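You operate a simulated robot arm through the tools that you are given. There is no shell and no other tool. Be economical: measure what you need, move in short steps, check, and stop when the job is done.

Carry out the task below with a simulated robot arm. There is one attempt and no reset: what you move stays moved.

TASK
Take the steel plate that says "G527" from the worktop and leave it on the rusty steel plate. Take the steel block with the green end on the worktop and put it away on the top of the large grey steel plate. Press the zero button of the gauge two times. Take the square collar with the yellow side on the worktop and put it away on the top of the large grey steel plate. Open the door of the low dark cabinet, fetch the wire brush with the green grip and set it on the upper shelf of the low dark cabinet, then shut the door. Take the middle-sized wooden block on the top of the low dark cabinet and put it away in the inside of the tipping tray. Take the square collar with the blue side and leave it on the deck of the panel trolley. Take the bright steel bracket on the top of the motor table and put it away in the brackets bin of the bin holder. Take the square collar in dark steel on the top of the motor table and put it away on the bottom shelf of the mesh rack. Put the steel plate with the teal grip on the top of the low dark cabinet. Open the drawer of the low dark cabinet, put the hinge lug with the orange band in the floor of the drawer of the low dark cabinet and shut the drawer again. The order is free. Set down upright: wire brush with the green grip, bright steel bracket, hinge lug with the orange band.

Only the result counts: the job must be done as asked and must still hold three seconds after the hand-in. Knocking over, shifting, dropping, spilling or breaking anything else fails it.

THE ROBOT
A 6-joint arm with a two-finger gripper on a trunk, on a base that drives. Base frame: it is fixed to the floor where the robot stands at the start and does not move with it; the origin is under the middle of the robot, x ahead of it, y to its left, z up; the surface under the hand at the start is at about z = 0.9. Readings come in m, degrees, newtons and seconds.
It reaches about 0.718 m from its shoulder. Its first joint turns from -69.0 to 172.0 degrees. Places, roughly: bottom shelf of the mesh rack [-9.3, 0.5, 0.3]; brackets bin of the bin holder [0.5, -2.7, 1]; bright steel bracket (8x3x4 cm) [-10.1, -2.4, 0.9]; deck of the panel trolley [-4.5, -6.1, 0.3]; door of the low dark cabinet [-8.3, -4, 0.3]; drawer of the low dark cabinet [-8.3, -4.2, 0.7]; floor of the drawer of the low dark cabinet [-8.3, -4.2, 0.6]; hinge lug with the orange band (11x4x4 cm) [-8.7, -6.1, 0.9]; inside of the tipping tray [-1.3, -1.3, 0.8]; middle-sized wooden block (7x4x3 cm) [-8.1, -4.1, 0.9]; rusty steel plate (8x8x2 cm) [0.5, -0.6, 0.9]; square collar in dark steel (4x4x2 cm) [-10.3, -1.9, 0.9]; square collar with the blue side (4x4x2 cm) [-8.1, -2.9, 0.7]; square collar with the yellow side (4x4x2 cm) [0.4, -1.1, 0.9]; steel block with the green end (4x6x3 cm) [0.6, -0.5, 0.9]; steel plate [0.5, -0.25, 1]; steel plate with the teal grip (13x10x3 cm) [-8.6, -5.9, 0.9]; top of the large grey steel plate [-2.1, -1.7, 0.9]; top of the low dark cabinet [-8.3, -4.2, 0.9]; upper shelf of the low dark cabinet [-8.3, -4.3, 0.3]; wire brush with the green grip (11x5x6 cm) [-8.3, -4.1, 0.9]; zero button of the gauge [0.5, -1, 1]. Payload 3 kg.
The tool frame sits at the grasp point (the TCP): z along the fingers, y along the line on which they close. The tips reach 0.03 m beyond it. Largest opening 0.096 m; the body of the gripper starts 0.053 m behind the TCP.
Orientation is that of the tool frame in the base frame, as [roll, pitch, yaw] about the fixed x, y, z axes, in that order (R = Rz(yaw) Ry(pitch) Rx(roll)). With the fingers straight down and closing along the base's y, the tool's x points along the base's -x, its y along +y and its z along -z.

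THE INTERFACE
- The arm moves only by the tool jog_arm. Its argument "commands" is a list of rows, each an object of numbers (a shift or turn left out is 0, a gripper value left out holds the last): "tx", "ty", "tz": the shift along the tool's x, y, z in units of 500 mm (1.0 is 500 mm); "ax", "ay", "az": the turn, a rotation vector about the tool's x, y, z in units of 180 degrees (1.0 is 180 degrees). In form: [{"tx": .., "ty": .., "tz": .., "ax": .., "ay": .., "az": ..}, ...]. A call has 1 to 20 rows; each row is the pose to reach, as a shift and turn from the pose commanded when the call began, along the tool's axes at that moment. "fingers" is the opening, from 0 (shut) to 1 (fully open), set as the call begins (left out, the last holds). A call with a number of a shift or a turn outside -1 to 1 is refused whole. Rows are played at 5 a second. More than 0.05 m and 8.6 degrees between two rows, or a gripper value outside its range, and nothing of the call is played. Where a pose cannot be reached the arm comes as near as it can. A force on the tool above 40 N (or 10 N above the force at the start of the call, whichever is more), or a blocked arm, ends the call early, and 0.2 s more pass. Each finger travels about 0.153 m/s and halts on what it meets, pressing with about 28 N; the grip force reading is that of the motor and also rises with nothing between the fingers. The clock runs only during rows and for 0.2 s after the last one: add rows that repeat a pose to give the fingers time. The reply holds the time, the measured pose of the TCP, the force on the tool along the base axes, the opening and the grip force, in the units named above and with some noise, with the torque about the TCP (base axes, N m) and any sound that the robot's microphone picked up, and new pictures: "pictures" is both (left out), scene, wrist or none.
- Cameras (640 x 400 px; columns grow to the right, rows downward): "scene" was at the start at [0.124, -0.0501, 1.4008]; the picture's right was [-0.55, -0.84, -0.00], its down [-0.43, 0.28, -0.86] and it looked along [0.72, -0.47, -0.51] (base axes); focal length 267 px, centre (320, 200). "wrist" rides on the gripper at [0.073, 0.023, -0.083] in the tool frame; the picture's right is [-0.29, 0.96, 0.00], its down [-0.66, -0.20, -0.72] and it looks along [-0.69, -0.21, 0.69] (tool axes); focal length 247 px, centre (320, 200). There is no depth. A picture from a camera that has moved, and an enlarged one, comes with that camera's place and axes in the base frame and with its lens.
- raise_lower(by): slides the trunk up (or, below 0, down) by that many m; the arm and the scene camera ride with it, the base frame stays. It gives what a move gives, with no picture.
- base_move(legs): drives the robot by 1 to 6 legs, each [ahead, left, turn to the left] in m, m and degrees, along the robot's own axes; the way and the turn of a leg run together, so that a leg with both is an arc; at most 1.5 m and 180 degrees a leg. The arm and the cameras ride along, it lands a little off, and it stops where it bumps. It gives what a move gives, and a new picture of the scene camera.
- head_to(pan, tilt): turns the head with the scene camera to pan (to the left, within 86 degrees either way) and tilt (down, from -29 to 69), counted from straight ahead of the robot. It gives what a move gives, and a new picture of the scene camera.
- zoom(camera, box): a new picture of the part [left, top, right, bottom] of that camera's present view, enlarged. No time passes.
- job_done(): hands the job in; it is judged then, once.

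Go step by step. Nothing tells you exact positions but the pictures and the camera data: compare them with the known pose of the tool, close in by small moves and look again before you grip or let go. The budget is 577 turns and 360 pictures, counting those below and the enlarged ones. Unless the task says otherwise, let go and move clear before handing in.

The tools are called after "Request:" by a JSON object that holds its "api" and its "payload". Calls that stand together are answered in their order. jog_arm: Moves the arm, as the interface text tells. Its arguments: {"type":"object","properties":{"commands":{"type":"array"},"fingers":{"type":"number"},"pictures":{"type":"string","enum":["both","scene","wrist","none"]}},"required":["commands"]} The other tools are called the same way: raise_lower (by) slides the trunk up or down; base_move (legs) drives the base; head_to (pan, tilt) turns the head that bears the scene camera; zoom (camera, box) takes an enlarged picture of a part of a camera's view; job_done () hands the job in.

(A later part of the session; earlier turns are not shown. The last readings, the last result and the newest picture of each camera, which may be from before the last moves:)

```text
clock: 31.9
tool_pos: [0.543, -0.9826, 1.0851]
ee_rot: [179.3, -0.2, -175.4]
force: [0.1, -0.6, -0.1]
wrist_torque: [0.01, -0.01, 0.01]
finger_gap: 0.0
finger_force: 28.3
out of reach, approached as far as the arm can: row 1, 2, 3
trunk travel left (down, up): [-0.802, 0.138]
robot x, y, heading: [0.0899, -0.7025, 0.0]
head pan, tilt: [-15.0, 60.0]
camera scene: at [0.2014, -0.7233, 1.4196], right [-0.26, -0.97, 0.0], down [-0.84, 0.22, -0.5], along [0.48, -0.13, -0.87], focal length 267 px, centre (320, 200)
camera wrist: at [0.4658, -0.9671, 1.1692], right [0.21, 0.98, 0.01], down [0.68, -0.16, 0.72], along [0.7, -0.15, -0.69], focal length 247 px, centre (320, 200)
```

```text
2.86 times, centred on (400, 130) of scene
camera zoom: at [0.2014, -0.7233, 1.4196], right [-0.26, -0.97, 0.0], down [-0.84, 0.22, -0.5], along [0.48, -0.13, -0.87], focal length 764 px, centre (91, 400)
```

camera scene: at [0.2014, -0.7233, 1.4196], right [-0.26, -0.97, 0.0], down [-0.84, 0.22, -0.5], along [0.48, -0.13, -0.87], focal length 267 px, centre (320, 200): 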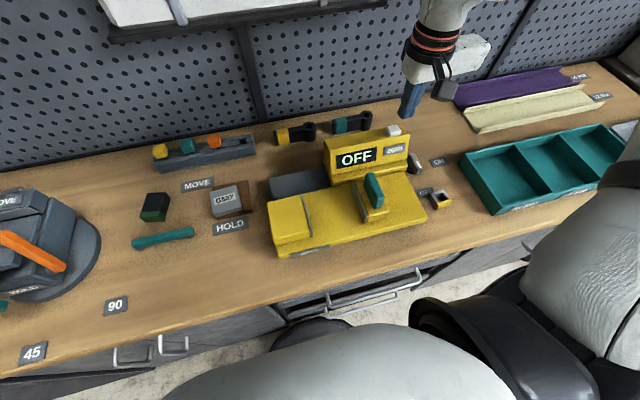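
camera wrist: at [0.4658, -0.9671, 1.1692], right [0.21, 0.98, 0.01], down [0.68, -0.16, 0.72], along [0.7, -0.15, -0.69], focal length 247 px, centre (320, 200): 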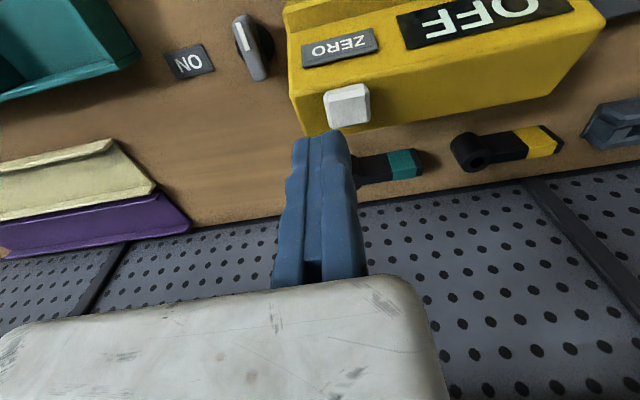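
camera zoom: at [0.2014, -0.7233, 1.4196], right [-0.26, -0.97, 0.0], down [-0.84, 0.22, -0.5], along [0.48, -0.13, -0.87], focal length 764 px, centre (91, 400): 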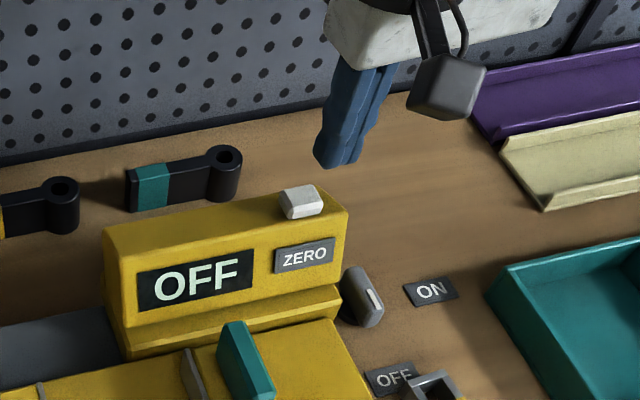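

Moving the hand leftwards seems limited by the arm, so the base should stand further left relative to the target. Driving left 8 cm (tip stays above the box).

Request:
{"api": "base_move", "payload": {"legs": [[0, 0.08, 0]]}}

Request:
{"api": "jog_arm", "payload": {"commands": [{"ty": -0.06}, {"ty": -0.12}, {"ty": -0.12}]}}

```text
clock: 33.0
tool_pos: [0.5423, -0.9025, 1.0852]
ee_rot: [179.3, -0.1, -175.2]
force: [-0.9, -0.1, -1.0]
wrist_torque: [-0.03, 0.0, -0.03]
finger_gap: 0.0
finger_force: 27.3
trunk travel left (down, up): [-0.802, 0.138]
robot x, y, heading: [0.0882, -0.6253, -0.2]
head pan, tilt: [-15.0, 60.0]
camera scene: at [0.2017, -0.6432, 1.4196], right [-0.26, -0.97, 0.0], down [-0.84, 0.23, -0.5], along [0.48, -0.13, -0.87], focal length 267 px, centre (320, 200)
```

scene: 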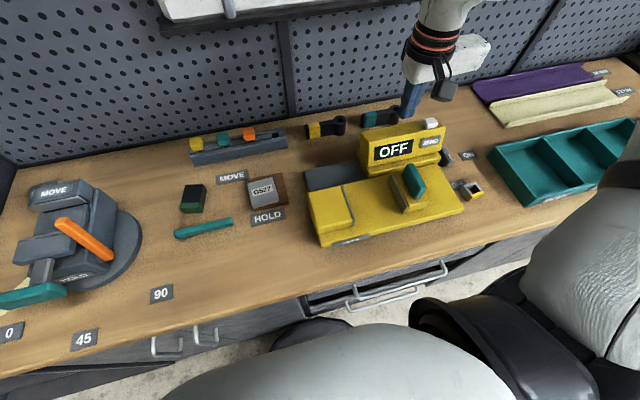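

```text
clock: 33.8
tool_pos: [0.5465, -0.9626, 1.0868]
ee_rot: [179.4, -0.2, -175.4]
force: [0.0, 1.9, -0.6]
wrist_torque: [-0.06, 0.01, 0.01]
finger_gap: 0.0002
finger_force: 28.0
trunk travel left (down, up): [-0.802, 0.138]
robot x, y, heading: [0.085, -0.6249, -0.1]
head pan, tilt: [-15.0, 60.0]
camera scene: at [0.2004, -0.6426, 1.4197], right [-0.26, -0.97, 0.0], down [-0.84, 0.23, -0.5], along [0.48, -0.13, -0.87], focal length 267 px, centre (320, 200)
camera wrist: at [0.4693, -0.9472, 1.1692], right [0.22, 0.98, 0.01], down [0.68, -0.16, 0.72], along [0.7, -0.15, -0.69], focal length 247 px, centre (320, 200)
```

scene: 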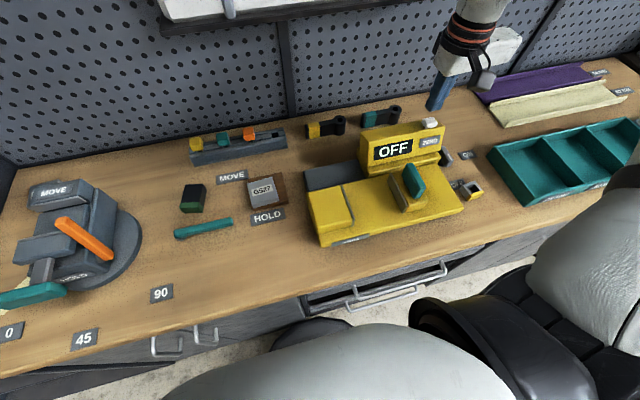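
wrist: 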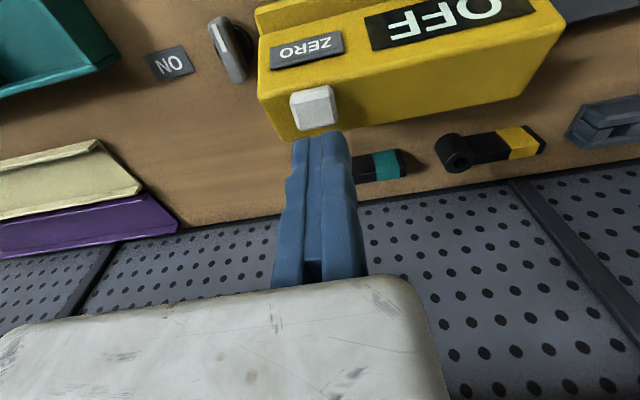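

Button estimated at (0.533, -0.964). Centring and pressing gently downwards.

Request:
{"api": "jog_arm", "payload": {"commands": [{"tx": 0.026}, {"tx": 0.026, "tz": 0.03}, {"tx": 0.026, "tz": 0.046}, {"tx": 0.026, "tz": 0.046}], "pictures": "wrist"}}

```text
clock: 34.8
tool_pos: [0.5319, -0.9624, 1.0621]
ee_rot: [179.3, -0.1, -175.4]
force: [-1.3, -0.6, 0.8]
wrist_torque: [0.01, 0.0, 0.01]
finger_gap: 0.0
finger_force: 28.3
trunk travel left (down, up): [-0.802, 0.138]
robot x, y, heading: [0.0905, -0.6244, -0.1]
head pan, tilt: [-15.0, 60.0]
camera wrist: at [0.4571, -0.9478, 1.1455], right [0.21, 0.98, 0.01], down [0.68, -0.16, 0.72], along [0.7, -0.15, -0.69], focal length 247 px, centre (320, 200)
```

wrist: 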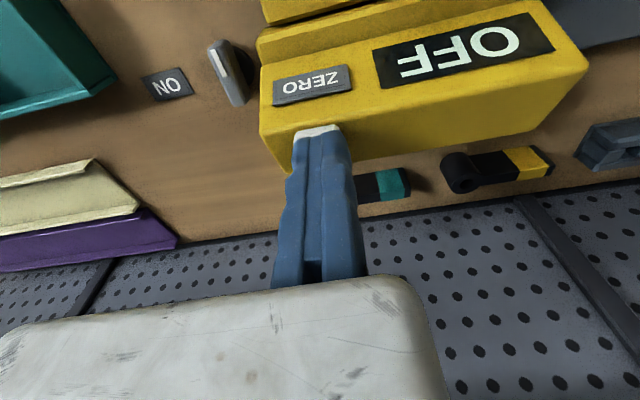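

Request:
{"api": "jog_arm", "payload": {"commands": [{"tz": 0.006}, {"tz": 0.012}, {"tz": 0.016}, {"tz": 0.02}], "pictures": "none"}}

```text
clock: 35.8
tool_pos: [0.5322, -0.9632, 1.0544]
ee_rot: [179.5, 0.1, -175.2]
force: [5.0, -6.1, 19.5]
wrist_torque: [-0.16, -0.13, 0.0]
finger_gap: 0.0058
finger_force: 32.8
trunk travel left (down, up): [-0.802, 0.138]
robot x, y, heading: [0.0838, -0.628, 0.0]
head pan, tilt: [-15.0, 60.0]
heard: click
```

Heard a click. Lifting and checking the display.

Request:
{"api": "jog_arm", "payload": {"commands": [{"tz": -0.02}, {"tz": -0.05}, {"tz": -0.05}], "pictures": "wrist"}}

```text
clock: 36.6
tool_pos: [0.5341, -0.9621, 1.0758]
ee_rot: [179.3, -0.1, -175.3]
force: [-0.5, 0.4, -0.1]
wrist_torque: [0.0, -0.01, 0.0]
finger_gap: 0.0
finger_force: 33.2
trunk travel left (down, up): [-0.802, 0.138]
robot x, y, heading: [0.0885, -0.6225, -0.1]
head pan, tilt: [-15.0, 60.0]
camera wrist: at [0.4572, -0.9478, 1.1606], right [0.21, 0.98, 0.01], down [0.68, -0.16, 0.72], along [0.7, -0.15, -0.7], focal length 247 px, centre (320, 200)
```

wrist: 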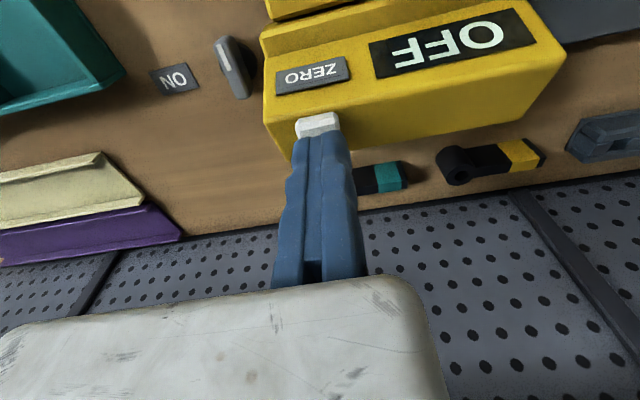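

Pressing a second time to the same depth, then lifting clear.

Request:
{"api": "jog_arm", "payload": {"commands": [{"tz": 0.03}, {"tz": 0.042}, {"tz": 0.046}, {"tz": 0.05}], "pictures": "none"}}

Request:
{"api": "jog_arm", "payload": {"commands": [{"tz": -0.05}, {"tz": -0.12}, {"tz": -0.2}], "pictures": "both"}}

```text
clock: 37.6
tool_pos: [0.5334, -0.9624, 1.0539]
ee_rot: [179.4, 0.1, -175.3]
force: [4.4, -5.6, 18.2]
wrist_torque: [-0.13, -0.14, -0.03]
finger_gap: 0.0061
finger_force: 33.1
trunk travel left (down, up): [-0.802, 0.138]
robot x, y, heading: [0.0892, -0.6235, -0.2]
head pan, tilt: [-15.0, 60.0]
heard: click
```

```text
clock: 38.4
tool_pos: [0.5313, -0.965, 1.1535]
ee_rot: [179.5, -0.1, -175.3]
force: [-1.3, -0.7, 0.5]
wrist_torque: [0.03, 0.04, -0.01]
finger_gap: 0.0
finger_force: 33.4
trunk travel left (down, up): [-0.802, 0.138]
robot x, y, heading: [0.0887, -0.6238, -0.2]
head pan, tilt: [-15.0, 60.0]
camera scene: at [0.2001, -0.6426, 1.4196], right [-0.26, -0.97, 0.0], down [-0.84, 0.22, -0.5], along [0.48, -0.13, -0.87], focal length 267 px, centre (320, 200)
camera wrist: at [0.4564, -0.9488, 1.2358], right [0.21, 0.98, 0.01], down [0.68, -0.16, 0.72], along [0.7, -0.15, -0.69], focal length 247 px, centre (320, 200)
```

scene: 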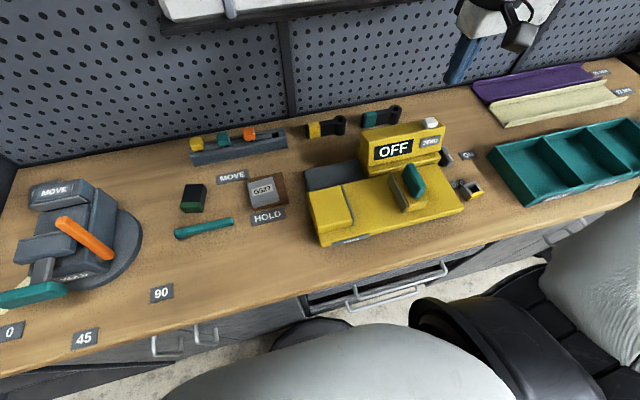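
wrist: 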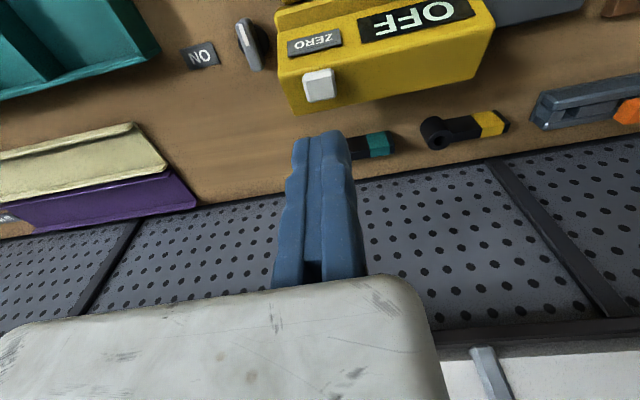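

Two clicks heard. Next the yellow-sided collar near (0.42, -1.05): I'll back the base off a little, open the fingers and look from above it.

Request:
{"api": "base_move", "payload": {"legs": [[-0.07, 0.0, 0]]}}

Request:
{"api": "jog_arm", "payload": {"commands": [{"tx": 0.04, "ty": -0.06}, {"tx": 0.07, "ty": -0.1}, {"tx": 0.07, "ty": -0.1, "tz": 0.08}, {"tx": 0.07, "ty": -0.1, "tz": 0.12}, {"tx": 0.07, "ty": -0.1, "tz": 0.12}], "fingers": 1}}

```text
clock: 39.4
tool_pos: [0.465, -0.9651, 1.1512]
ee_rot: [179.3, -0.2, -175.3]
force: [0.0, -0.6, 1.1]
wrist_torque: [-0.02, 0.01, -0.01]
finger_gap: 0.0002
finger_force: 33.3
trunk travel left (down, up): [-0.802, 0.138]
robot x, y, heading: [0.0168, -0.6279, -0.1]
head pan, tilt: [-15.0, 60.0]
camera scene: at [0.1333, -0.6435, 1.4194], right [-0.26, -0.97, 0.0], down [-0.84, 0.22, -0.5], along [0.48, -0.13, -0.87], focal length 267 px, centre (320, 200)
```

scene: 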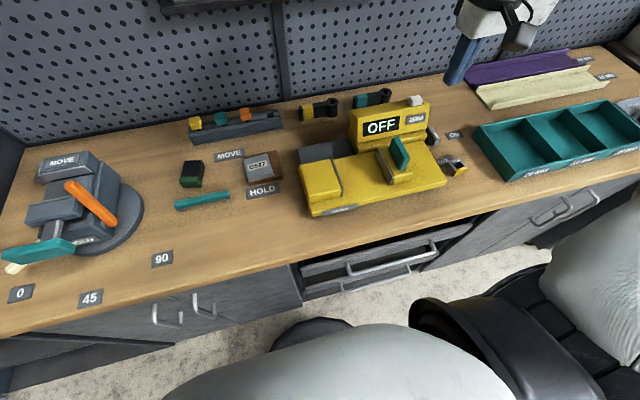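

```text
clock: 40.6
tool_pos: [0.4324, -1.0142, 1.0919]
ee_rot: [179.3, -0.2, -175.3]
force: [0.5, -0.5, 0.8]
wrist_torque: [-0.02, -0.02, 0.0]
finger_gap: 0.0959
finger_force: 0.0
trunk travel left (down, up): [-0.802, 0.138]
robot x, y, heading: [0.0179, -0.6284, -0.5]
head pan, tilt: [-15.0, 60.0]
camera scene: at [0.1306, -0.6429, 1.4197], right [-0.26, -0.97, 0.0], down [-0.84, 0.22, -0.5], along [0.48, -0.13, -0.87], focal length 267 px, centre (320, 200)
camera wrist: at [0.3557, -1.0001, 1.1747], right [0.21, 0.98, 0.01], down [0.68, -0.16, 0.72], along [0.7, -0.15, -0.69], focal length 247 px, centre (320, 200)
```

scene: 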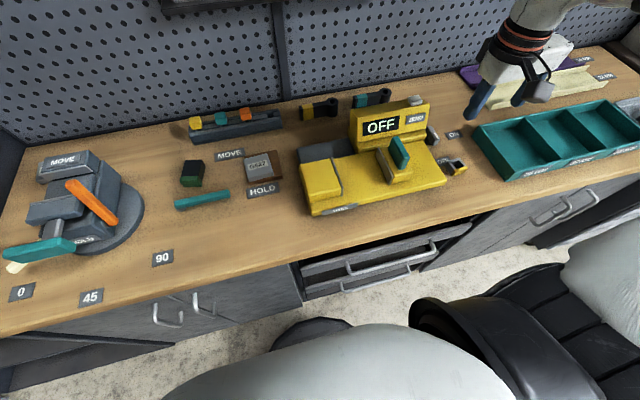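
wrist: 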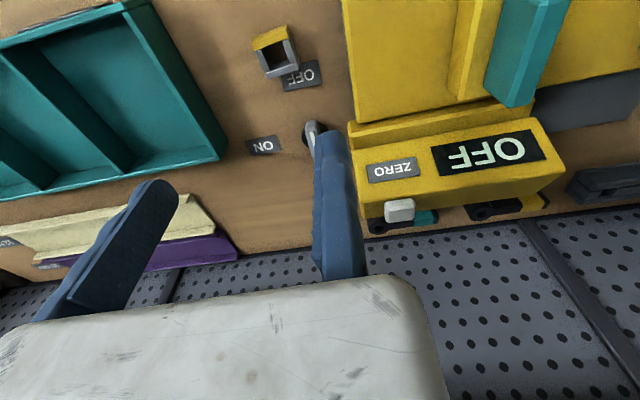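

Request:
{"api": "zoom", "payload": {"camera": "wrist", "box": [210, 0, 370, 120]}}

```text
3.33 times, centred on (290, 60) of wrist
camera zoom: at [0.3557, -1.0001, 1.1747], right [0.21, 0.98, 0.01], down [0.68, -0.16, 0.72], along [0.7, -0.15, -0.69], focal length 823 px, centre (420, 667)
```

zoom: 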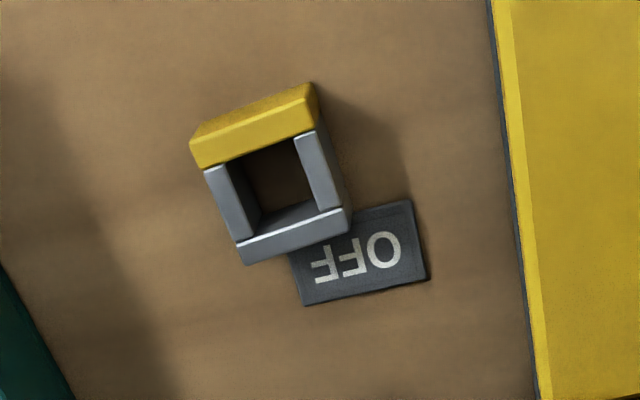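

Collar centre is (0.417, -1.052), 36 mm square and aligned with the gripper. Descending around it.

Request:
{"api": "jog_arm", "payload": {"commands": [{"tx": 0.029, "ty": -0.014, "tz": 0.06}, {"tx": 0.029, "ty": -0.014, "tz": 0.14}, {"tx": 0.029, "ty": -0.014, "tz": 0.22}, {"tx": 0.029, "ty": -0.014, "tz": 0.28}, {"tx": 0.029, "ty": -0.014, "tz": 0.306}, {"tx": 0.029, "ty": -0.014, "tz": 0.306}], "pictures": "wrist"}}

```text
clock: 42.0
tool_pos: [0.4174, -1.0225, 0.9373]
ee_rot: [179.3, -0.1, -175.2]
force: [0.6, 0.1, 0.6]
wrist_torque: [0.01, 0.03, 0.0]
finger_gap: 0.0958
finger_force: 0.0
trunk travel left (down, up): [-0.802, 0.138]
robot x, y, heading: [0.0142, -0.6237, 0.1]
head pan, tilt: [-15.0, 60.0]
camera wrist: at [0.3421, -1.0072, 1.0213], right [0.21, 0.98, 0.01], down [0.68, -0.16, 0.72], along [0.7, -0.15, -0.69], focal length 247 px, centre (320, 200)
```

wrist: 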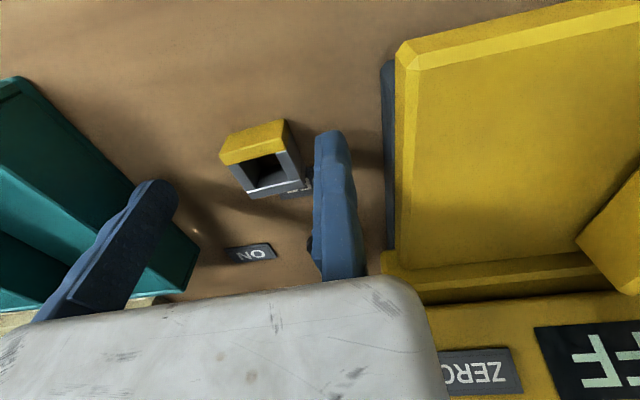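

Request:
{"api": "jog_arm", "payload": {"commands": [{}, {}, {}, {}], "fingers": 0, "pictures": "wrist"}}

Request:
{"api": "jog_arm", "payload": {"commands": [{"tz": -0.08}, {"tz": -0.16}, {"tz": -0.24}, {"tz": -0.32}, {"tz": -0.36}], "pictures": "wrist"}}

```text
clock: 43.0
tool_pos: [0.4188, -1.023, 0.9386]
ee_rot: [179.2, -0.2, -175.3]
force: [-0.4, -0.1, -0.3]
wrist_torque: [0.0, -0.01, -0.01]
finger_gap: 0.0336
finger_force: 28.1
trunk travel left (down, up): [-0.802, 0.138]
robot x, y, heading: [0.0168, -0.6223, -0.3]
head pan, tilt: [-15.0, 60.0]
camera wrist: at [0.3423, -1.0073, 1.0213], right [0.21, 0.98, 0.01], down [0.68, -0.16, 0.72], along [0.7, -0.15, -0.69], focal length 247 px, centre (320, 200)
```

wrist: 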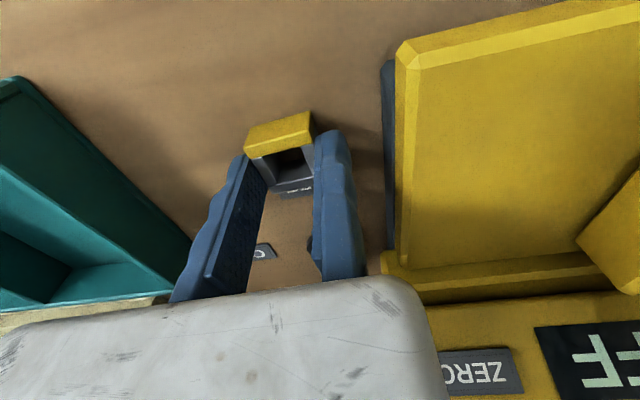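

```text
clock: 44.2
tool_pos: [0.4194, -1.0246, 1.1181]
ee_rot: [179.3, -0.2, -175.2]
force: [-0.4, 0.0, -0.6]
wrist_torque: [0.04, -0.03, 0.01]
finger_gap: 0.0335
finger_force: 27.3
trunk travel left (down, up): [-0.802, 0.138]
robot x, y, heading: [0.0145, -0.6265, -0.3]
head pan, tilt: [-15.0, 60.0]
camera wrist: at [0.3429, -1.0098, 1.2018], right [0.21, 0.98, 0.01], down [0.68, -0.16, 0.72], along [0.7, -0.15, -0.7], focal length 247 px, centre (320, 200)
```

wrist: 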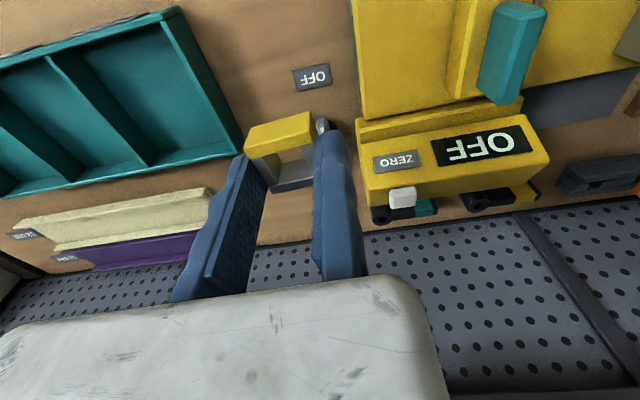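

Collar in hand. Before driving, I'll look to the sides/back for the way to the large grey plate at (-2.1, -1.7).

Request:
{"api": "head_to", "payload": {"pan": -86, "tilt": 25}}

Request:
{"api": "head_to", "payload": {"pan": 86, "tilt": 25}}

```text
clock: 45.6
tool_pos: [0.4198, -1.0255, 1.1184]
ee_rot: [179.3, -0.1, -175.4]
force: [-0.3, 0.0, -0.4]
wrist_torque: [0.02, -0.06, 0.03]
finger_gap: 0.0337
finger_force: 28.7
trunk travel left (down, up): [-0.802, 0.138]
robot x, y, heading: [0.0219, -0.6241, -0.0]
head pan, tilt: [-85.9, 25.0]
camera scene: at [0.0736, -0.7182, 1.4696], right [-1.0, -0.07, 0.0], down [-0.03, 0.42, -0.91], along [0.06, -0.9, -0.42], focal length 267 px, centre (320, 200)
```

scene: 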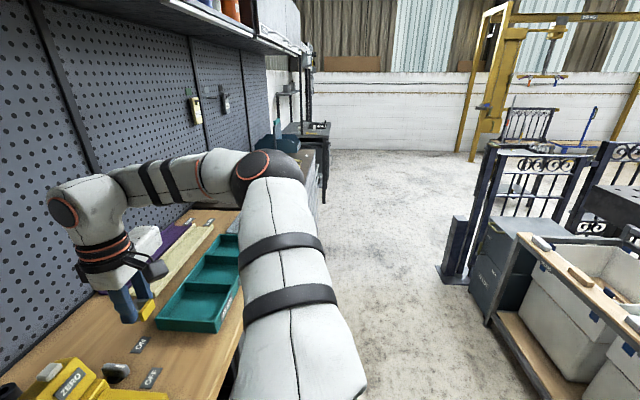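

```text
clock: 48.2
tool_pos: [0.4188, -1.026, 1.1179]
ee_rot: [179.3, -0.1, -175.3]
force: [-0.4, -0.1, -1.3]
wrist_torque: [0.02, -0.03, 0.0]
finger_gap: 0.0338
finger_force: 27.7
trunk travel left (down, up): [-0.802, 0.138]
robot x, y, heading: [0.019, -0.6247, -0.0]
head pan, tilt: [85.9, 25.0]
camera scene: at [0.0737, -0.5344, 1.4697], right [1.0, -0.07, 0.0], down [-0.03, -0.42, -0.91], along [0.07, 0.9, -0.42], focal length 267 px, centre (320, 200)
```

scene: 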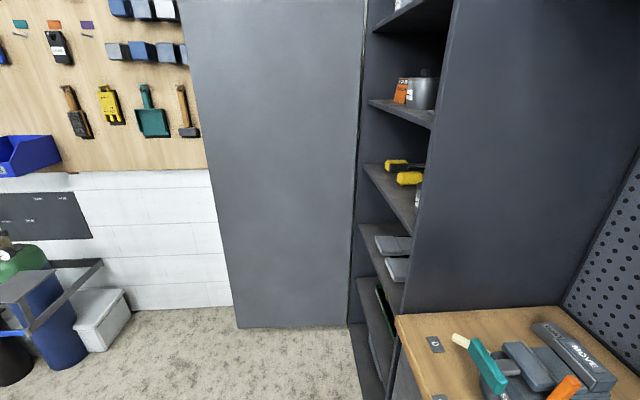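

The bench aisle is clear. I'll back off 0.35 m and turn left 120° to see what's behind.

Request:
{"api": "base_move", "payload": {"legs": [[-0.35, 0.1, 0], [0, 0, 90]]}}

Request:
{"api": "head_to", "payload": {"pan": 70, "tilt": 30}}

```text
clock: 54.4
tool_pos: [0.066, -0.1218, 1.1176]
ee_rot: [179.3, -0.1, -85.0]
force: [-0.3, -0.7, -0.3]
wrist_torque: [0.01, 0.06, -0.02]
finger_gap: 0.0335
finger_force: 27.5
trunk travel left (down, up): [-0.802, 0.138]
robot x, y, heading: [-0.3311, -0.5253, 90.3]
head pan, tilt: [85.9, 25.0]
camera scene: at [-0.4248, -0.4682, 1.4697], right [0.07, 1.0, 0.0], down [0.42, -0.03, -0.91], along [-0.9, 0.06, -0.42], focal length 267 px, centre (320, 200)
```

scene: 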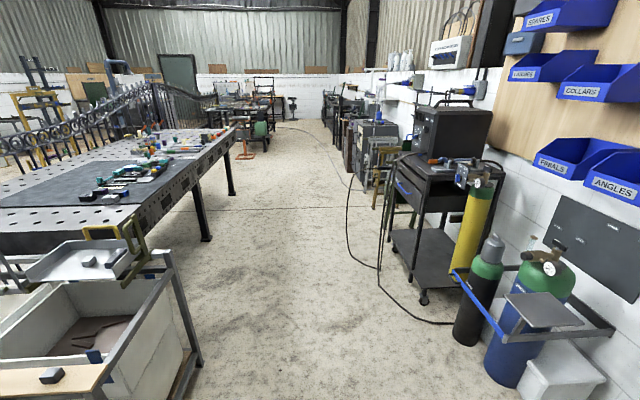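

```text
clock: 55.2
tool_pos: [0.0664, -0.1208, 1.1175]
ee_rot: [179.3, -0.2, -85.0]
force: [0.1, 0.1, -0.8]
wrist_torque: [0.01, 0.01, 0.01]
finger_gap: 0.0336
finger_force: 27.7
trunk travel left (down, up): [-0.802, 0.138]
robot x, y, heading: [-0.3329, -0.5237, 90.1]
head pan, tilt: [70.0, 30.0]
camera scene: at [-0.418, -0.4438, 1.4618], right [0.34, 0.94, 0.0], down [0.47, -0.17, -0.87], along [-0.82, 0.29, -0.5], focal length 267 px, centre (320, 200)
```

scene: 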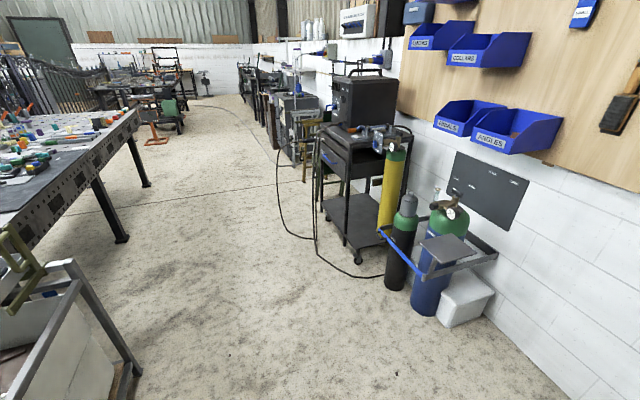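

I see the perforated welding table with the grey plate on it, the tipping tray on a frame before it, and a clear aisle along y≈-0.5. I'll turn to face -x and drive down the aisle.

Request:
{"api": "base_move", "payload": {"legs": [[0, 0, 90], [1.45, 0, 0]]}}

Request:
{"api": "head_to", "payload": {"pan": 60, "tilt": 40}}

```text
clock: 66.2
tool_pos: [-2.1932, -0.1508, 1.1193]
ee_rot: [179.3, -0.2, 5.8]
force: [-0.1, 0.0, -0.6]
wrist_torque: [-0.04, 0.05, 0.01]
finger_gap: 0.0338
finger_force: 28.1
trunk travel left (down, up): [-0.802, 0.138]
robot x, y, heading: [-1.7869, -0.5457, -179.0]
head pan, tilt: [70.0, 30.0]
camera scene: at [-1.8666, -0.6294, 1.4617], right [-0.95, 0.33, 0.0], down [0.16, 0.47, -0.87], along [-0.28, -0.82, -0.5], focal length 267 px, centre (320, 200)
```

scene: 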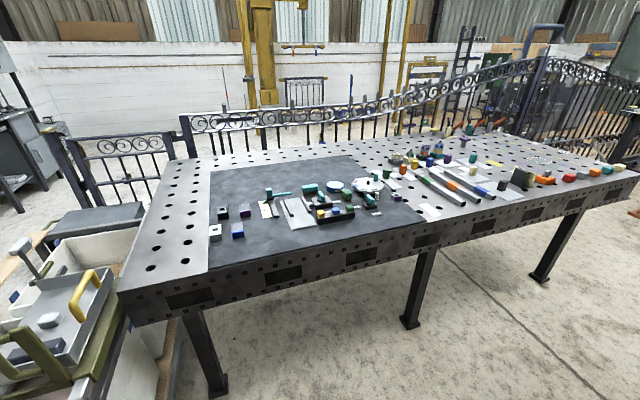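

```text
clock: 66.9
tool_pos: [-2.1944, -0.1502, 1.1177]
ee_rot: [179.3, -0.2, 5.8]
force: [0.3, -0.3, -0.6]
wrist_torque: [-0.03, 0.0, -0.04]
finger_gap: 0.0337
finger_force: 28.4
trunk travel left (down, up): [-0.802, 0.138]
robot x, y, heading: [-1.7862, -0.5424, -179.0]
head pan, tilt: [60.0, 40.0]
camera scene: at [-1.8785, -0.6183, 1.4464], right [-0.88, 0.48, 0.0], down [0.31, 0.56, -0.77], along [-0.37, -0.67, -0.64], focal length 267 px, centre (320, 200)
```

scene: 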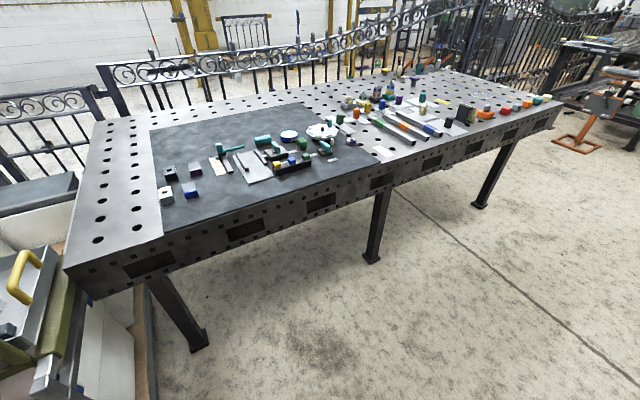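

The grey plate reaches the table's near edge, with free space around (-1.98, -1.29). I'll turn to heading -60° and creep there.

Request:
{"api": "base_move", "payload": {"legs": [[0, 0, 119], [0.13, -0.16, 0]]}}

Request:
{"api": "head_to", "payload": {"pan": -30, "tilt": 50}}

```text
clock: 73.5
tool_pos: [-2.0055, -1.2828, 1.1179]
ee_rot: [179.3, -0.1, 124.7]
force: [0.2, 0.4, -1.8]
wrist_torque: [0.03, -0.05, -0.03]
finger_gap: 0.0336
finger_force: 28.5
trunk travel left (down, up): [-0.802, 0.138]
robot x, y, heading: [-1.8603, -0.7382, -60.1]
head pan, tilt: [60.0, 40.0]
camera scene: at [-1.7512, -0.7799, 1.4464], right [0.0, -1.0, 0.0], down [-0.64, 0.0, -0.77], along [0.77, 0.0, -0.64], focal length 267 px, centre (320, 200)
```

scene: 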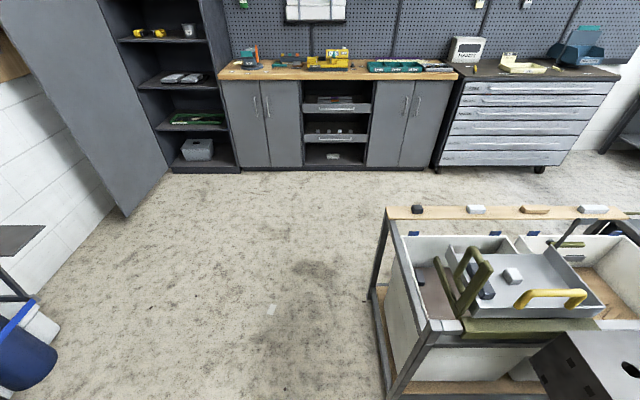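

```text
clock: 75.2
tool_pos: [-2.0057, -1.2833, 1.1179]
ee_rot: [179.3, -0.2, 124.7]
force: [1.0, 0.1, -0.3]
wrist_torque: [0.02, -0.01, 0.01]
finger_gap: 0.0337
finger_force: 28.2
trunk travel left (down, up): [-0.802, 0.138]
robot x, y, heading: [-1.8611, -0.7354, -60.2]
head pan, tilt: [-30.0, 50.0]
camera scene: at [-1.8367, -0.8577, 1.4322], right [-1.0, 0.0, 0.0], down [0.0, 0.77, -0.64], along [0.0, -0.64, -0.77], focal length 267 px, centre (320, 200)
```

scene: 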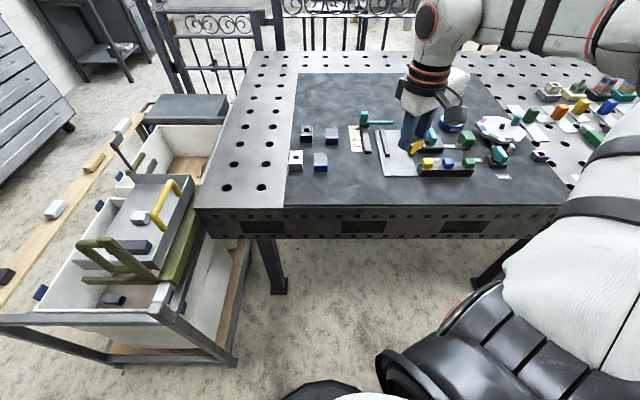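

Request:
{"api": "jog_arm", "payload": {"commands": [{"tz": 0.06}, {"tz": 0.12}]}}

Request:
{"api": "zoom", "payload": {"camera": "scene", "box": [280, 90, 480, 215]}}

```text
clock: 75.8
tool_pos: [-2.0058, -1.2841, 1.0573]
ee_rot: [179.2, -0.2, 124.7]
force: [-1.1, 0.4, -0.7]
wrist_torque: [0.03, -0.02, 0.02]
finger_gap: 0.0337
finger_force: 27.7
trunk travel left (down, up): [-0.802, 0.138]
robot x, y, heading: [-1.8591, -0.7388, -59.9]
head pan, tilt: [-30.0, 50.0]
camera scene: at [-1.8369, -0.8586, 1.4321], right [-1.0, 0.0, 0.0], down [0.0, 0.77, -0.64], along [0.0, -0.64, -0.77], focal length 267 px, centre (320, 200)
camera wrist: at [-2.031, -1.2116, 1.1405], right [0.95, 0.3, 0.01], down [0.2, -0.67, 0.72], along [0.22, -0.68, -0.7], focal length 247 px, centre (320, 200)
```

scene: 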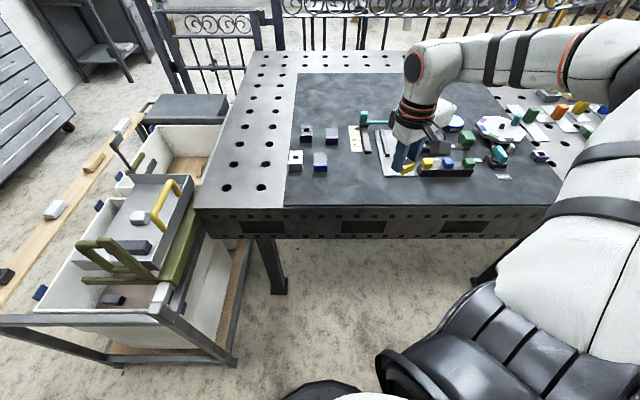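
wrist: 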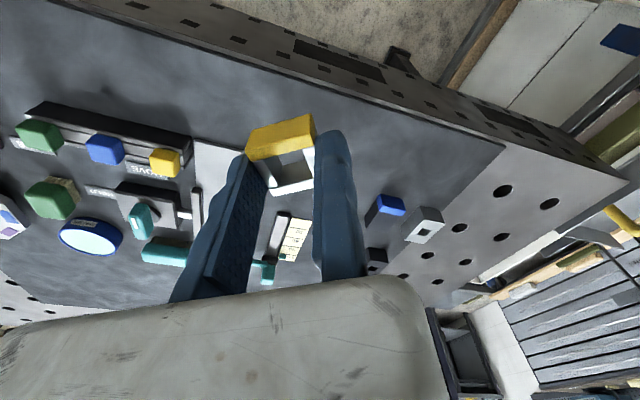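

```text
3.20 times, centred on (380, 152) of scene
camera zoom: at [-1.8369, -0.8586, 1.4321], right [-1.0, 0.0, 0.0], down [0.0, 0.77, -0.64], along [0.0, -0.64, -0.77], focal length 855 px, centre (128, 352)
```

zoom: 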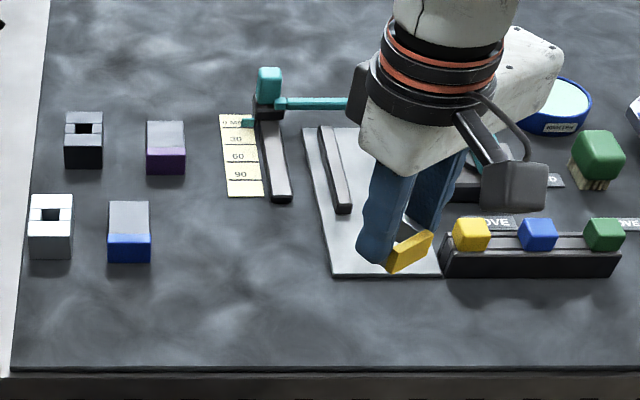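

Free area between the blue-sided block and the white sheet. I'll move over (-1.96, -1.31) and lower.

Request:
{"api": "jog_arm", "payload": {"commands": [{"tx": -0.047, "ty": 0.04}, {"tx": -0.0946, "ty": 0.08}, {"tx": -0.0946, "ty": 0.08, "tz": 0.08}, {"tx": -0.0946, "ty": 0.08, "tz": 0.16}, {"tx": -0.0946, "ty": 0.08, "tz": 0.18}]}}

Request:
{"api": "zoom", "payload": {"camera": "scene", "box": [280, 90, 480, 215]}}

```text
clock: 77.0
tool_pos: [-1.9452, -1.2985, 0.9686]
ee_rot: [179.4, -0.1, 124.6]
force: [0.2, 0.0, -1.9]
wrist_torque: [0.0, -0.03, -0.01]
finger_gap: 0.0336
finger_force: 28.0
trunk travel left (down, up): [-0.802, 0.138]
robot x, y, heading: [-1.8612, -0.735, -60.3]
head pan, tilt: [-30.0, 50.0]
camera scene: at [-1.8366, -0.8573, 1.4322], right [-1.0, 0.0, 0.0], down [0.0, 0.77, -0.64], along [0.0, -0.64, -0.77], focal length 267 px, centre (320, 200)
camera wrist: at [-1.9701, -1.2261, 1.0515], right [0.95, 0.3, 0.01], down [0.2, -0.66, 0.72], along [0.22, -0.68, -0.69], focal length 247 px, centre (320, 200)
```

scene: 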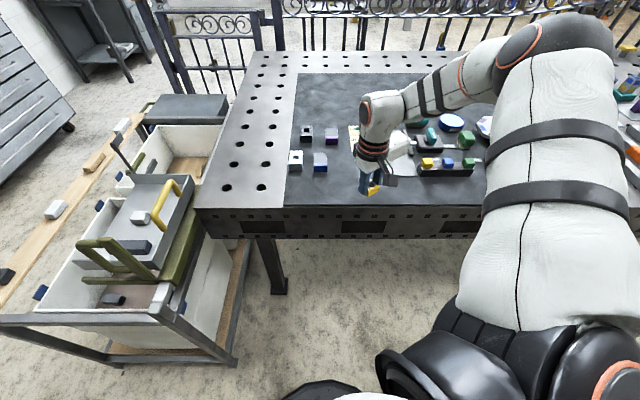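
wrist: 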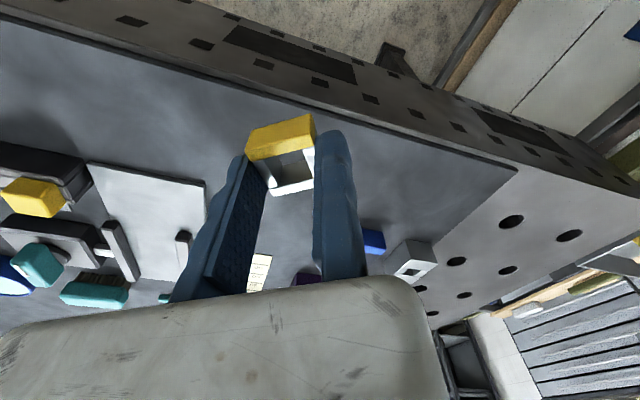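

```text
3.20 times, centred on (380, 152) of scene
camera zoom: at [-1.8366, -0.8573, 1.4322], right [-1.0, 0.0, 0.0], down [0.0, 0.77, -0.64], along [0.0, -0.64, -0.77], focal length 855 px, centre (128, 352)
```

zoom: 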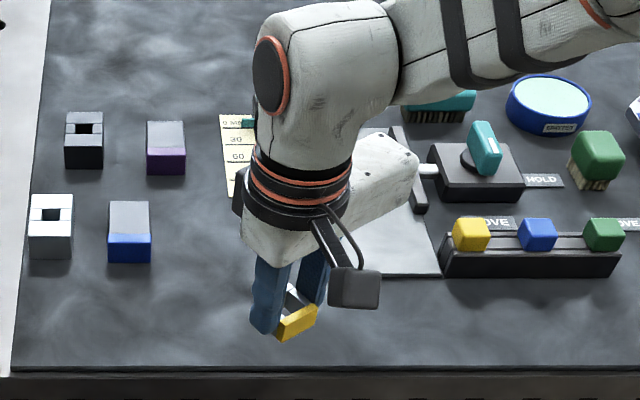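

The collar is too near the plate edge (y≈-1.28); I'll shift 5.5 cm inward before lowering.

Request:
{"api": "jog_arm", "payload": {"commands": [{"tx": -0.05, "ty": -0.023}, {"tx": -0.102, "ty": -0.046}, {"tx": -0.102, "ty": -0.046, "tz": 0.02}, {"tx": -0.102, "ty": -0.046, "tz": 0.035}], "pictures": "wrist"}}

```text
clock: 78.0
tool_pos: [-1.9353, -1.3508, 0.9521]
ee_rot: [179.3, -0.1, 124.6]
force: [-0.4, 0.7, -1.5]
wrist_torque: [0.0, -0.01, 0.05]
finger_gap: 0.0337
finger_force: 28.7
out of reach, approached as far as the arm can: row 4
trunk travel left (down, up): [-0.802, 0.138]
robot x, y, heading: [-1.8586, -0.7373, -60.2]
head pan, tilt: [-30.0, 50.0]
camera wrist: at [-1.9599, -1.2785, 1.0358], right [0.95, 0.3, 0.01], down [0.2, -0.66, 0.72], along [0.23, -0.68, -0.69], focal length 247 px, centre (320, 200)
```

wrist: 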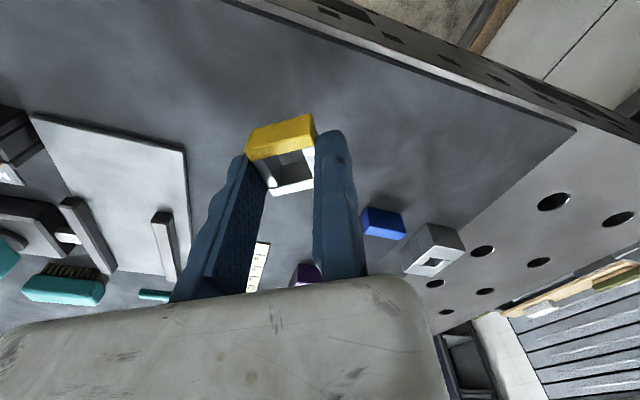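

At the limit of reach downward; I'll lower the trunk in small steps instead.

Request:
{"api": "raise_lower", "payload": {"by": -0.01}}

Request:
{"api": "raise_lower", "payload": {"by": -0.004}}

```text
clock: 78.5
tool_pos: [-1.9339, -1.3502, 0.9421]
ee_rot: [179.2, 0.0, 124.7]
force: [0.3, 0.2, -0.8]
wrist_torque: [0.05, -0.01, -0.02]
finger_gap: 0.0337
finger_force: 27.6
trunk travel left (down, up): [-0.792, 0.148]
robot x, y, heading: [-1.8605, -0.738, -60.2]
head pan, tilt: [-30.0, 50.0]
```

```text
clock: 79.1
tool_pos: [-1.9343, -1.3502, 0.9384]
ee_rot: [179.3, -0.1, 124.7]
force: [-0.2, -0.9, -1.1]
wrist_torque: [0.01, -0.02, 0.0]
finger_gap: 0.0336
finger_force: 28.0
trunk travel left (down, up): [-0.788, 0.152]
robot x, y, heading: [-1.863, -0.7378, -60.2]
head pan, tilt: [-30.0, 50.0]
```

Request:
{"api": "raise_lower", "payload": {"by": -0.004}}

Request:
{"api": "zoom", "payload": {"camera": "wrist", "box": [180, 80, 420, 230]}}

```text
clock: 79.6
tool_pos: [-1.9361, -1.3505, 0.9345]
ee_rot: [179.2, -0.1, 124.8]
force: [-0.4, 1.2, -0.8]
wrist_torque: [-0.02, -0.06, -0.03]
finger_gap: 0.0336
finger_force: 28.1
trunk travel left (down, up): [-0.784, 0.156]
robot x, y, heading: [-1.8606, -0.7351, -60.0]
head pan, tilt: [-30.0, 50.0]
```

```text
2.67 times, centred on (300, 155) of wrist
camera zoom: at [-1.9602, -1.2784, 1.0178], right [0.95, 0.3, 0.01], down [0.2, -0.66, 0.72], along [0.22, -0.68, -0.69], focal length 659 px, centre (373, 320)
```

zoom: 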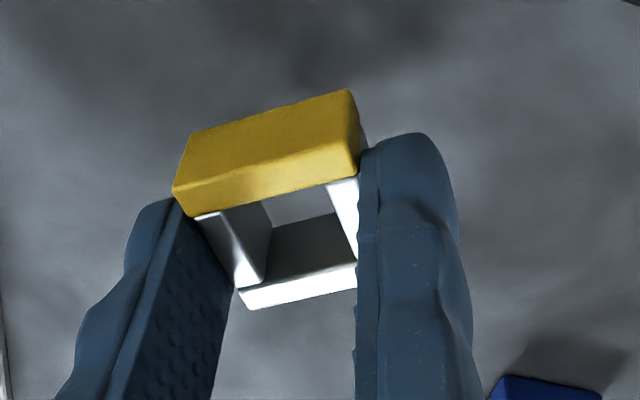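

Request:
{"api": "raise_lower", "payload": {"by": -0.005}}

Request:
{"api": "raise_lower", "payload": {"by": -0.005}}

```text
clock: 80.1
tool_pos: [-1.9348, -1.3504, 0.9293]
ee_rot: [179.2, -0.2, 124.7]
force: [0.1, -0.2, -1.4]
wrist_torque: [0.02, -0.05, -0.03]
finger_gap: 0.0339
finger_force: 28.2
trunk travel left (down, up): [-0.779, 0.161]
robot x, y, heading: [-1.8632, -0.7368, -60.2]
head pan, tilt: [-30.0, 50.0]
```

```text
clock: 80.7
tool_pos: [-1.9352, -1.3509, 0.9246]
ee_rot: [179.3, -0.1, 124.7]
force: [0.9, -0.3, -1.3]
wrist_torque: [-0.02, -0.02, 0.04]
finger_gap: 0.0336
finger_force: 28.0
trunk travel left (down, up): [-0.774, 0.166]
robot x, y, heading: [-1.8609, -0.7371, -60.0]
head pan, tilt: [-30.0, 50.0]
```

Request:
{"api": "raise_lower", "payload": {"by": -0.004}}

Request:
{"api": "raise_lower", "payload": {"by": -0.004}}

Request:
{"api": "zoom", "payload": {"camera": "scene", "box": [320, 130, 440, 210]}}

```text
clock: 81.2
tool_pos: [-1.9353, -1.3496, 0.9207]
ee_rot: [179.2, 0.0, 124.7]
force: [0.5, -0.5, -0.9]
wrist_torque: [0.03, 0.0, 0.01]
finger_gap: 0.0338
finger_force: 28.1
trunk travel left (down, up): [-0.77, 0.17]
robot x, y, heading: [-1.8609, -0.7347, -60.0]
head pan, tilt: [-30.0, 50.0]
```

```text
clock: 81.7
tool_pos: [-1.9353, -1.3504, 0.9163]
ee_rot: [179.3, 0.0, 124.7]
force: [0.5, 0.7, -1.6]
wrist_torque: [0.01, 0.02, 0.02]
finger_gap: 0.0335
finger_force: 28.2
trunk travel left (down, up): [-0.766, 0.174]
robot x, y, heading: [-1.8611, -0.7381, -60.1]
head pan, tilt: [-30.0, 50.0]
```

```text
5.00 times, centred on (380, 170) of scene
camera zoom: at [-1.8367, -0.8579, 1.3961], right [-1.0, 0.0, 0.0], down [0.0, 0.77, -0.64], along [0.0, -0.64, -0.77], focal length 1336 px, centre (20, 350)
```

zoom: 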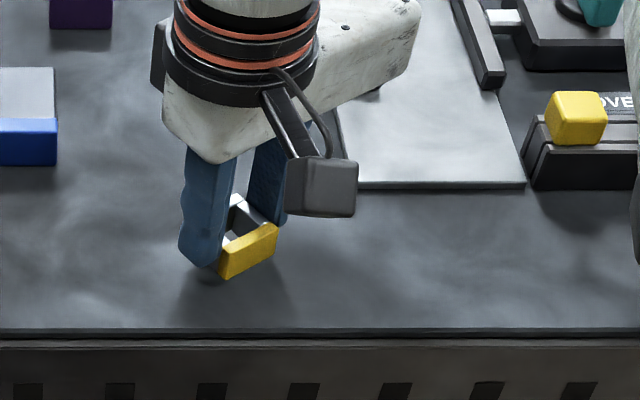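

Request:
{"api": "raise_lower", "payload": {"by": -0.005}}

Request:
{"api": "raise_lower", "payload": {"by": -0.004}}

Request:
{"api": "raise_lower", "payload": {"by": -0.003}}

Request:
{"api": "zoom", "payload": {"camera": "wrist", "box": [180, 60, 420, 210]}}

```text
clock: 82.3
tool_pos: [-1.935, -1.3502, 0.912]
ee_rot: [179.3, -0.1, 124.7]
force: [-0.2, -0.6, -0.6]
wrist_torque: [-0.02, -0.01, -0.01]
finger_gap: 0.0335
finger_force: 27.6
trunk travel left (down, up): [-0.761, 0.179]
robot x, y, heading: [-1.8598, -0.7369, -60.1]
head pan, tilt: [-30.0, 50.0]
```

```text
clock: 82.8
tool_pos: [-1.9342, -1.3507, 0.9065]
ee_rot: [179.4, -0.1, 124.7]
force: [-0.1, 0.1, -1.6]
wrist_torque: [0.0, -0.05, 0.01]
finger_gap: 0.0334
finger_force: 28.4
trunk travel left (down, up): [-0.757, 0.183]
robot x, y, heading: [-1.8628, -0.7346, -60.1]
head pan, tilt: [-30.0, 50.0]
```

```text
clock: 83.3
tool_pos: [-1.9343, -1.3503, 0.9058]
ee_rot: [179.5, 0.0, 124.7]
force: [0.0, -0.6, 4.5]
wrist_torque: [0.0, 0.18, -0.03]
finger_gap: 0.034
finger_force: 28.1
trunk travel left (down, up): [-0.754, 0.186]
robot x, y, heading: [-1.8622, -0.7348, -60.1]
head pan, tilt: [-30.0, 50.0]
```

```text
2.67 times, centred on (300, 135) of wrist
camera zoom: at [-1.9601, -1.2778, 0.9888], right [0.95, 0.3, 0.01], down [0.2, -0.66, 0.72], along [0.22, -0.69, -0.69], focal length 659 px, centre (373, 373)
```

zoom: 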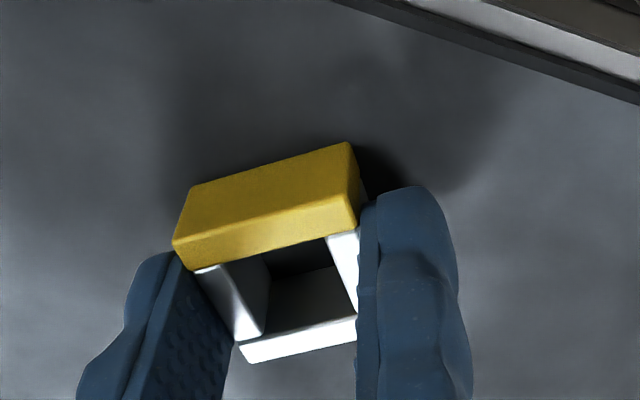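

Contact felt. Releasing and lifting clear.

Request:
{"api": "jog_arm", "payload": {"commands": [{}, {}, {"ty": 0.01}, {"ty": 0.01, "tz": -0.05}, {"ty": 0.01, "tz": -0.13}, {"ty": 0.01, "tz": -0.21}, {"ty": 0.01, "tz": -0.29}], "fingers": 0.6}}

```text
clock: 84.9
tool_pos: [-1.9333, -1.3491, 1.0505]
ee_rot: [179.4, -0.1, 124.7]
force: [-0.3, 0.5, 1.0]
wrist_torque: [-0.01, 0.02, -0.03]
finger_gap: 0.0575
finger_force: 0.2
trunk travel left (down, up): [-0.754, 0.186]
robot x, y, heading: [-1.8594, -0.735, -60.0]
head pan, tilt: [-30.0, 50.0]
camera scene: at [-1.8364, -0.8563, 1.3843], right [-1.0, 0.0, 0.0], down [0.0, 0.77, -0.64], along [0.0, -0.64, -0.77], focal length 267 px, centre (320, 200)
camera wrist: at [-1.9577, -1.2755, 1.1337], right [0.95, 0.3, 0.01], down [0.2, -0.66, 0.72], along [0.22, -0.68, -0.69], focal length 247 px, centre (320, 200)
```

scene: 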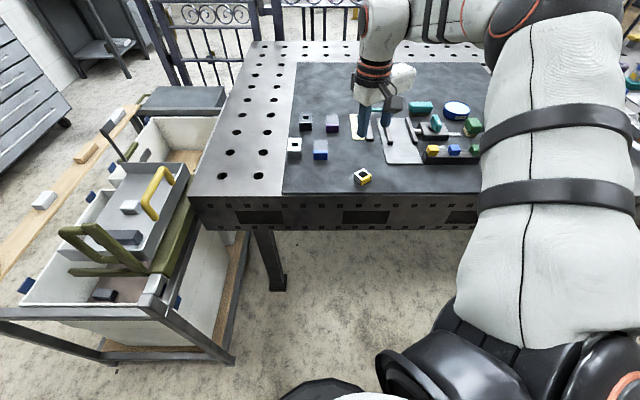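
wrist: 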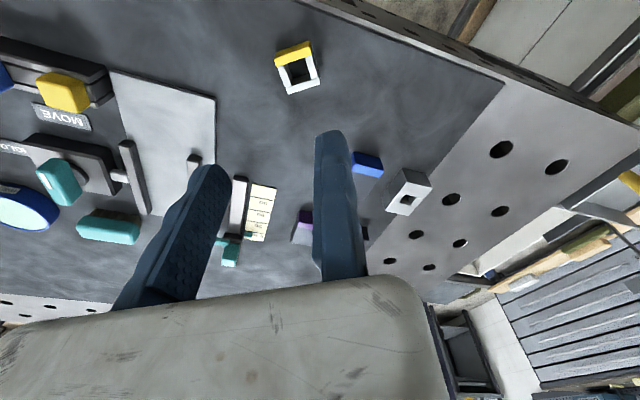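

The collar is placed well. Now back to the bench for the green-ended block: raise trunk, back away, turn and drive.

Request:
{"api": "raise_lower", "payload": {"by": 0.08}}

Request:
{"api": "base_move", "payload": {"legs": [[-0.35, 0, 0], [0, 0, 60], [1.5, 0.335, 0], [0.5, 0, 0]]}}

Request:
{"api": "head_to", "payload": {"pan": -25, "tilt": 45}}

```text
clock: 86.1
tool_pos: [-1.9324, -1.3486, 1.1276]
ee_rot: [179.3, -0.1, 124.8]
force: [1.4, -0.7, 0.6]
wrist_torque: [0.0, -0.03, -0.01]
finger_gap: 0.0579
finger_force: 0.1
trunk travel left (down, up): [-0.834, 0.106]
robot x, y, heading: [-1.8594, -0.7319, -60.2]
head pan, tilt: [-30.0, 50.0]
```

```text
refused: leg 3 is longer than a leg can be; nothing moved
```

```text
clock: 86.8
tool_pos: [-1.9327, -1.3486, 1.1289]
ee_rot: [179.2, 0.0, 124.8]
force: [-0.2, 0.4, -0.6]
wrist_torque: [0.04, 0.02, 0.0]
finger_gap: 0.0575
finger_force: 0.1
trunk travel left (down, up): [-0.834, 0.106]
robot x, y, heading: [-1.8588, -0.7376, -59.9]
head pan, tilt: [-25.0, 45.0]
camera scene: at [-1.8296, -0.8616, 1.4711], right [-1.0, -0.09, 0.0], down [-0.06, 0.7, -0.71], along [0.06, -0.7, -0.71], focal length 267 px, centre (320, 200)
```

scene: 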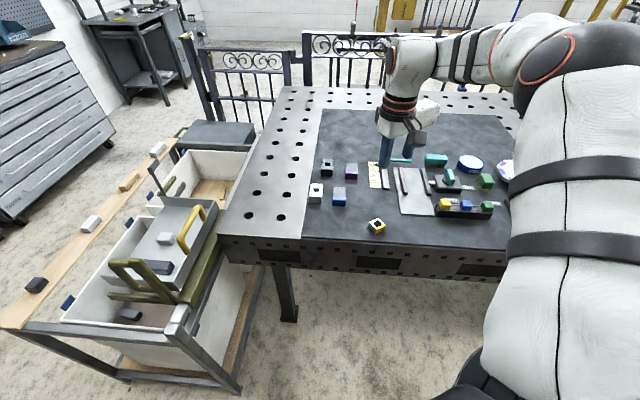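

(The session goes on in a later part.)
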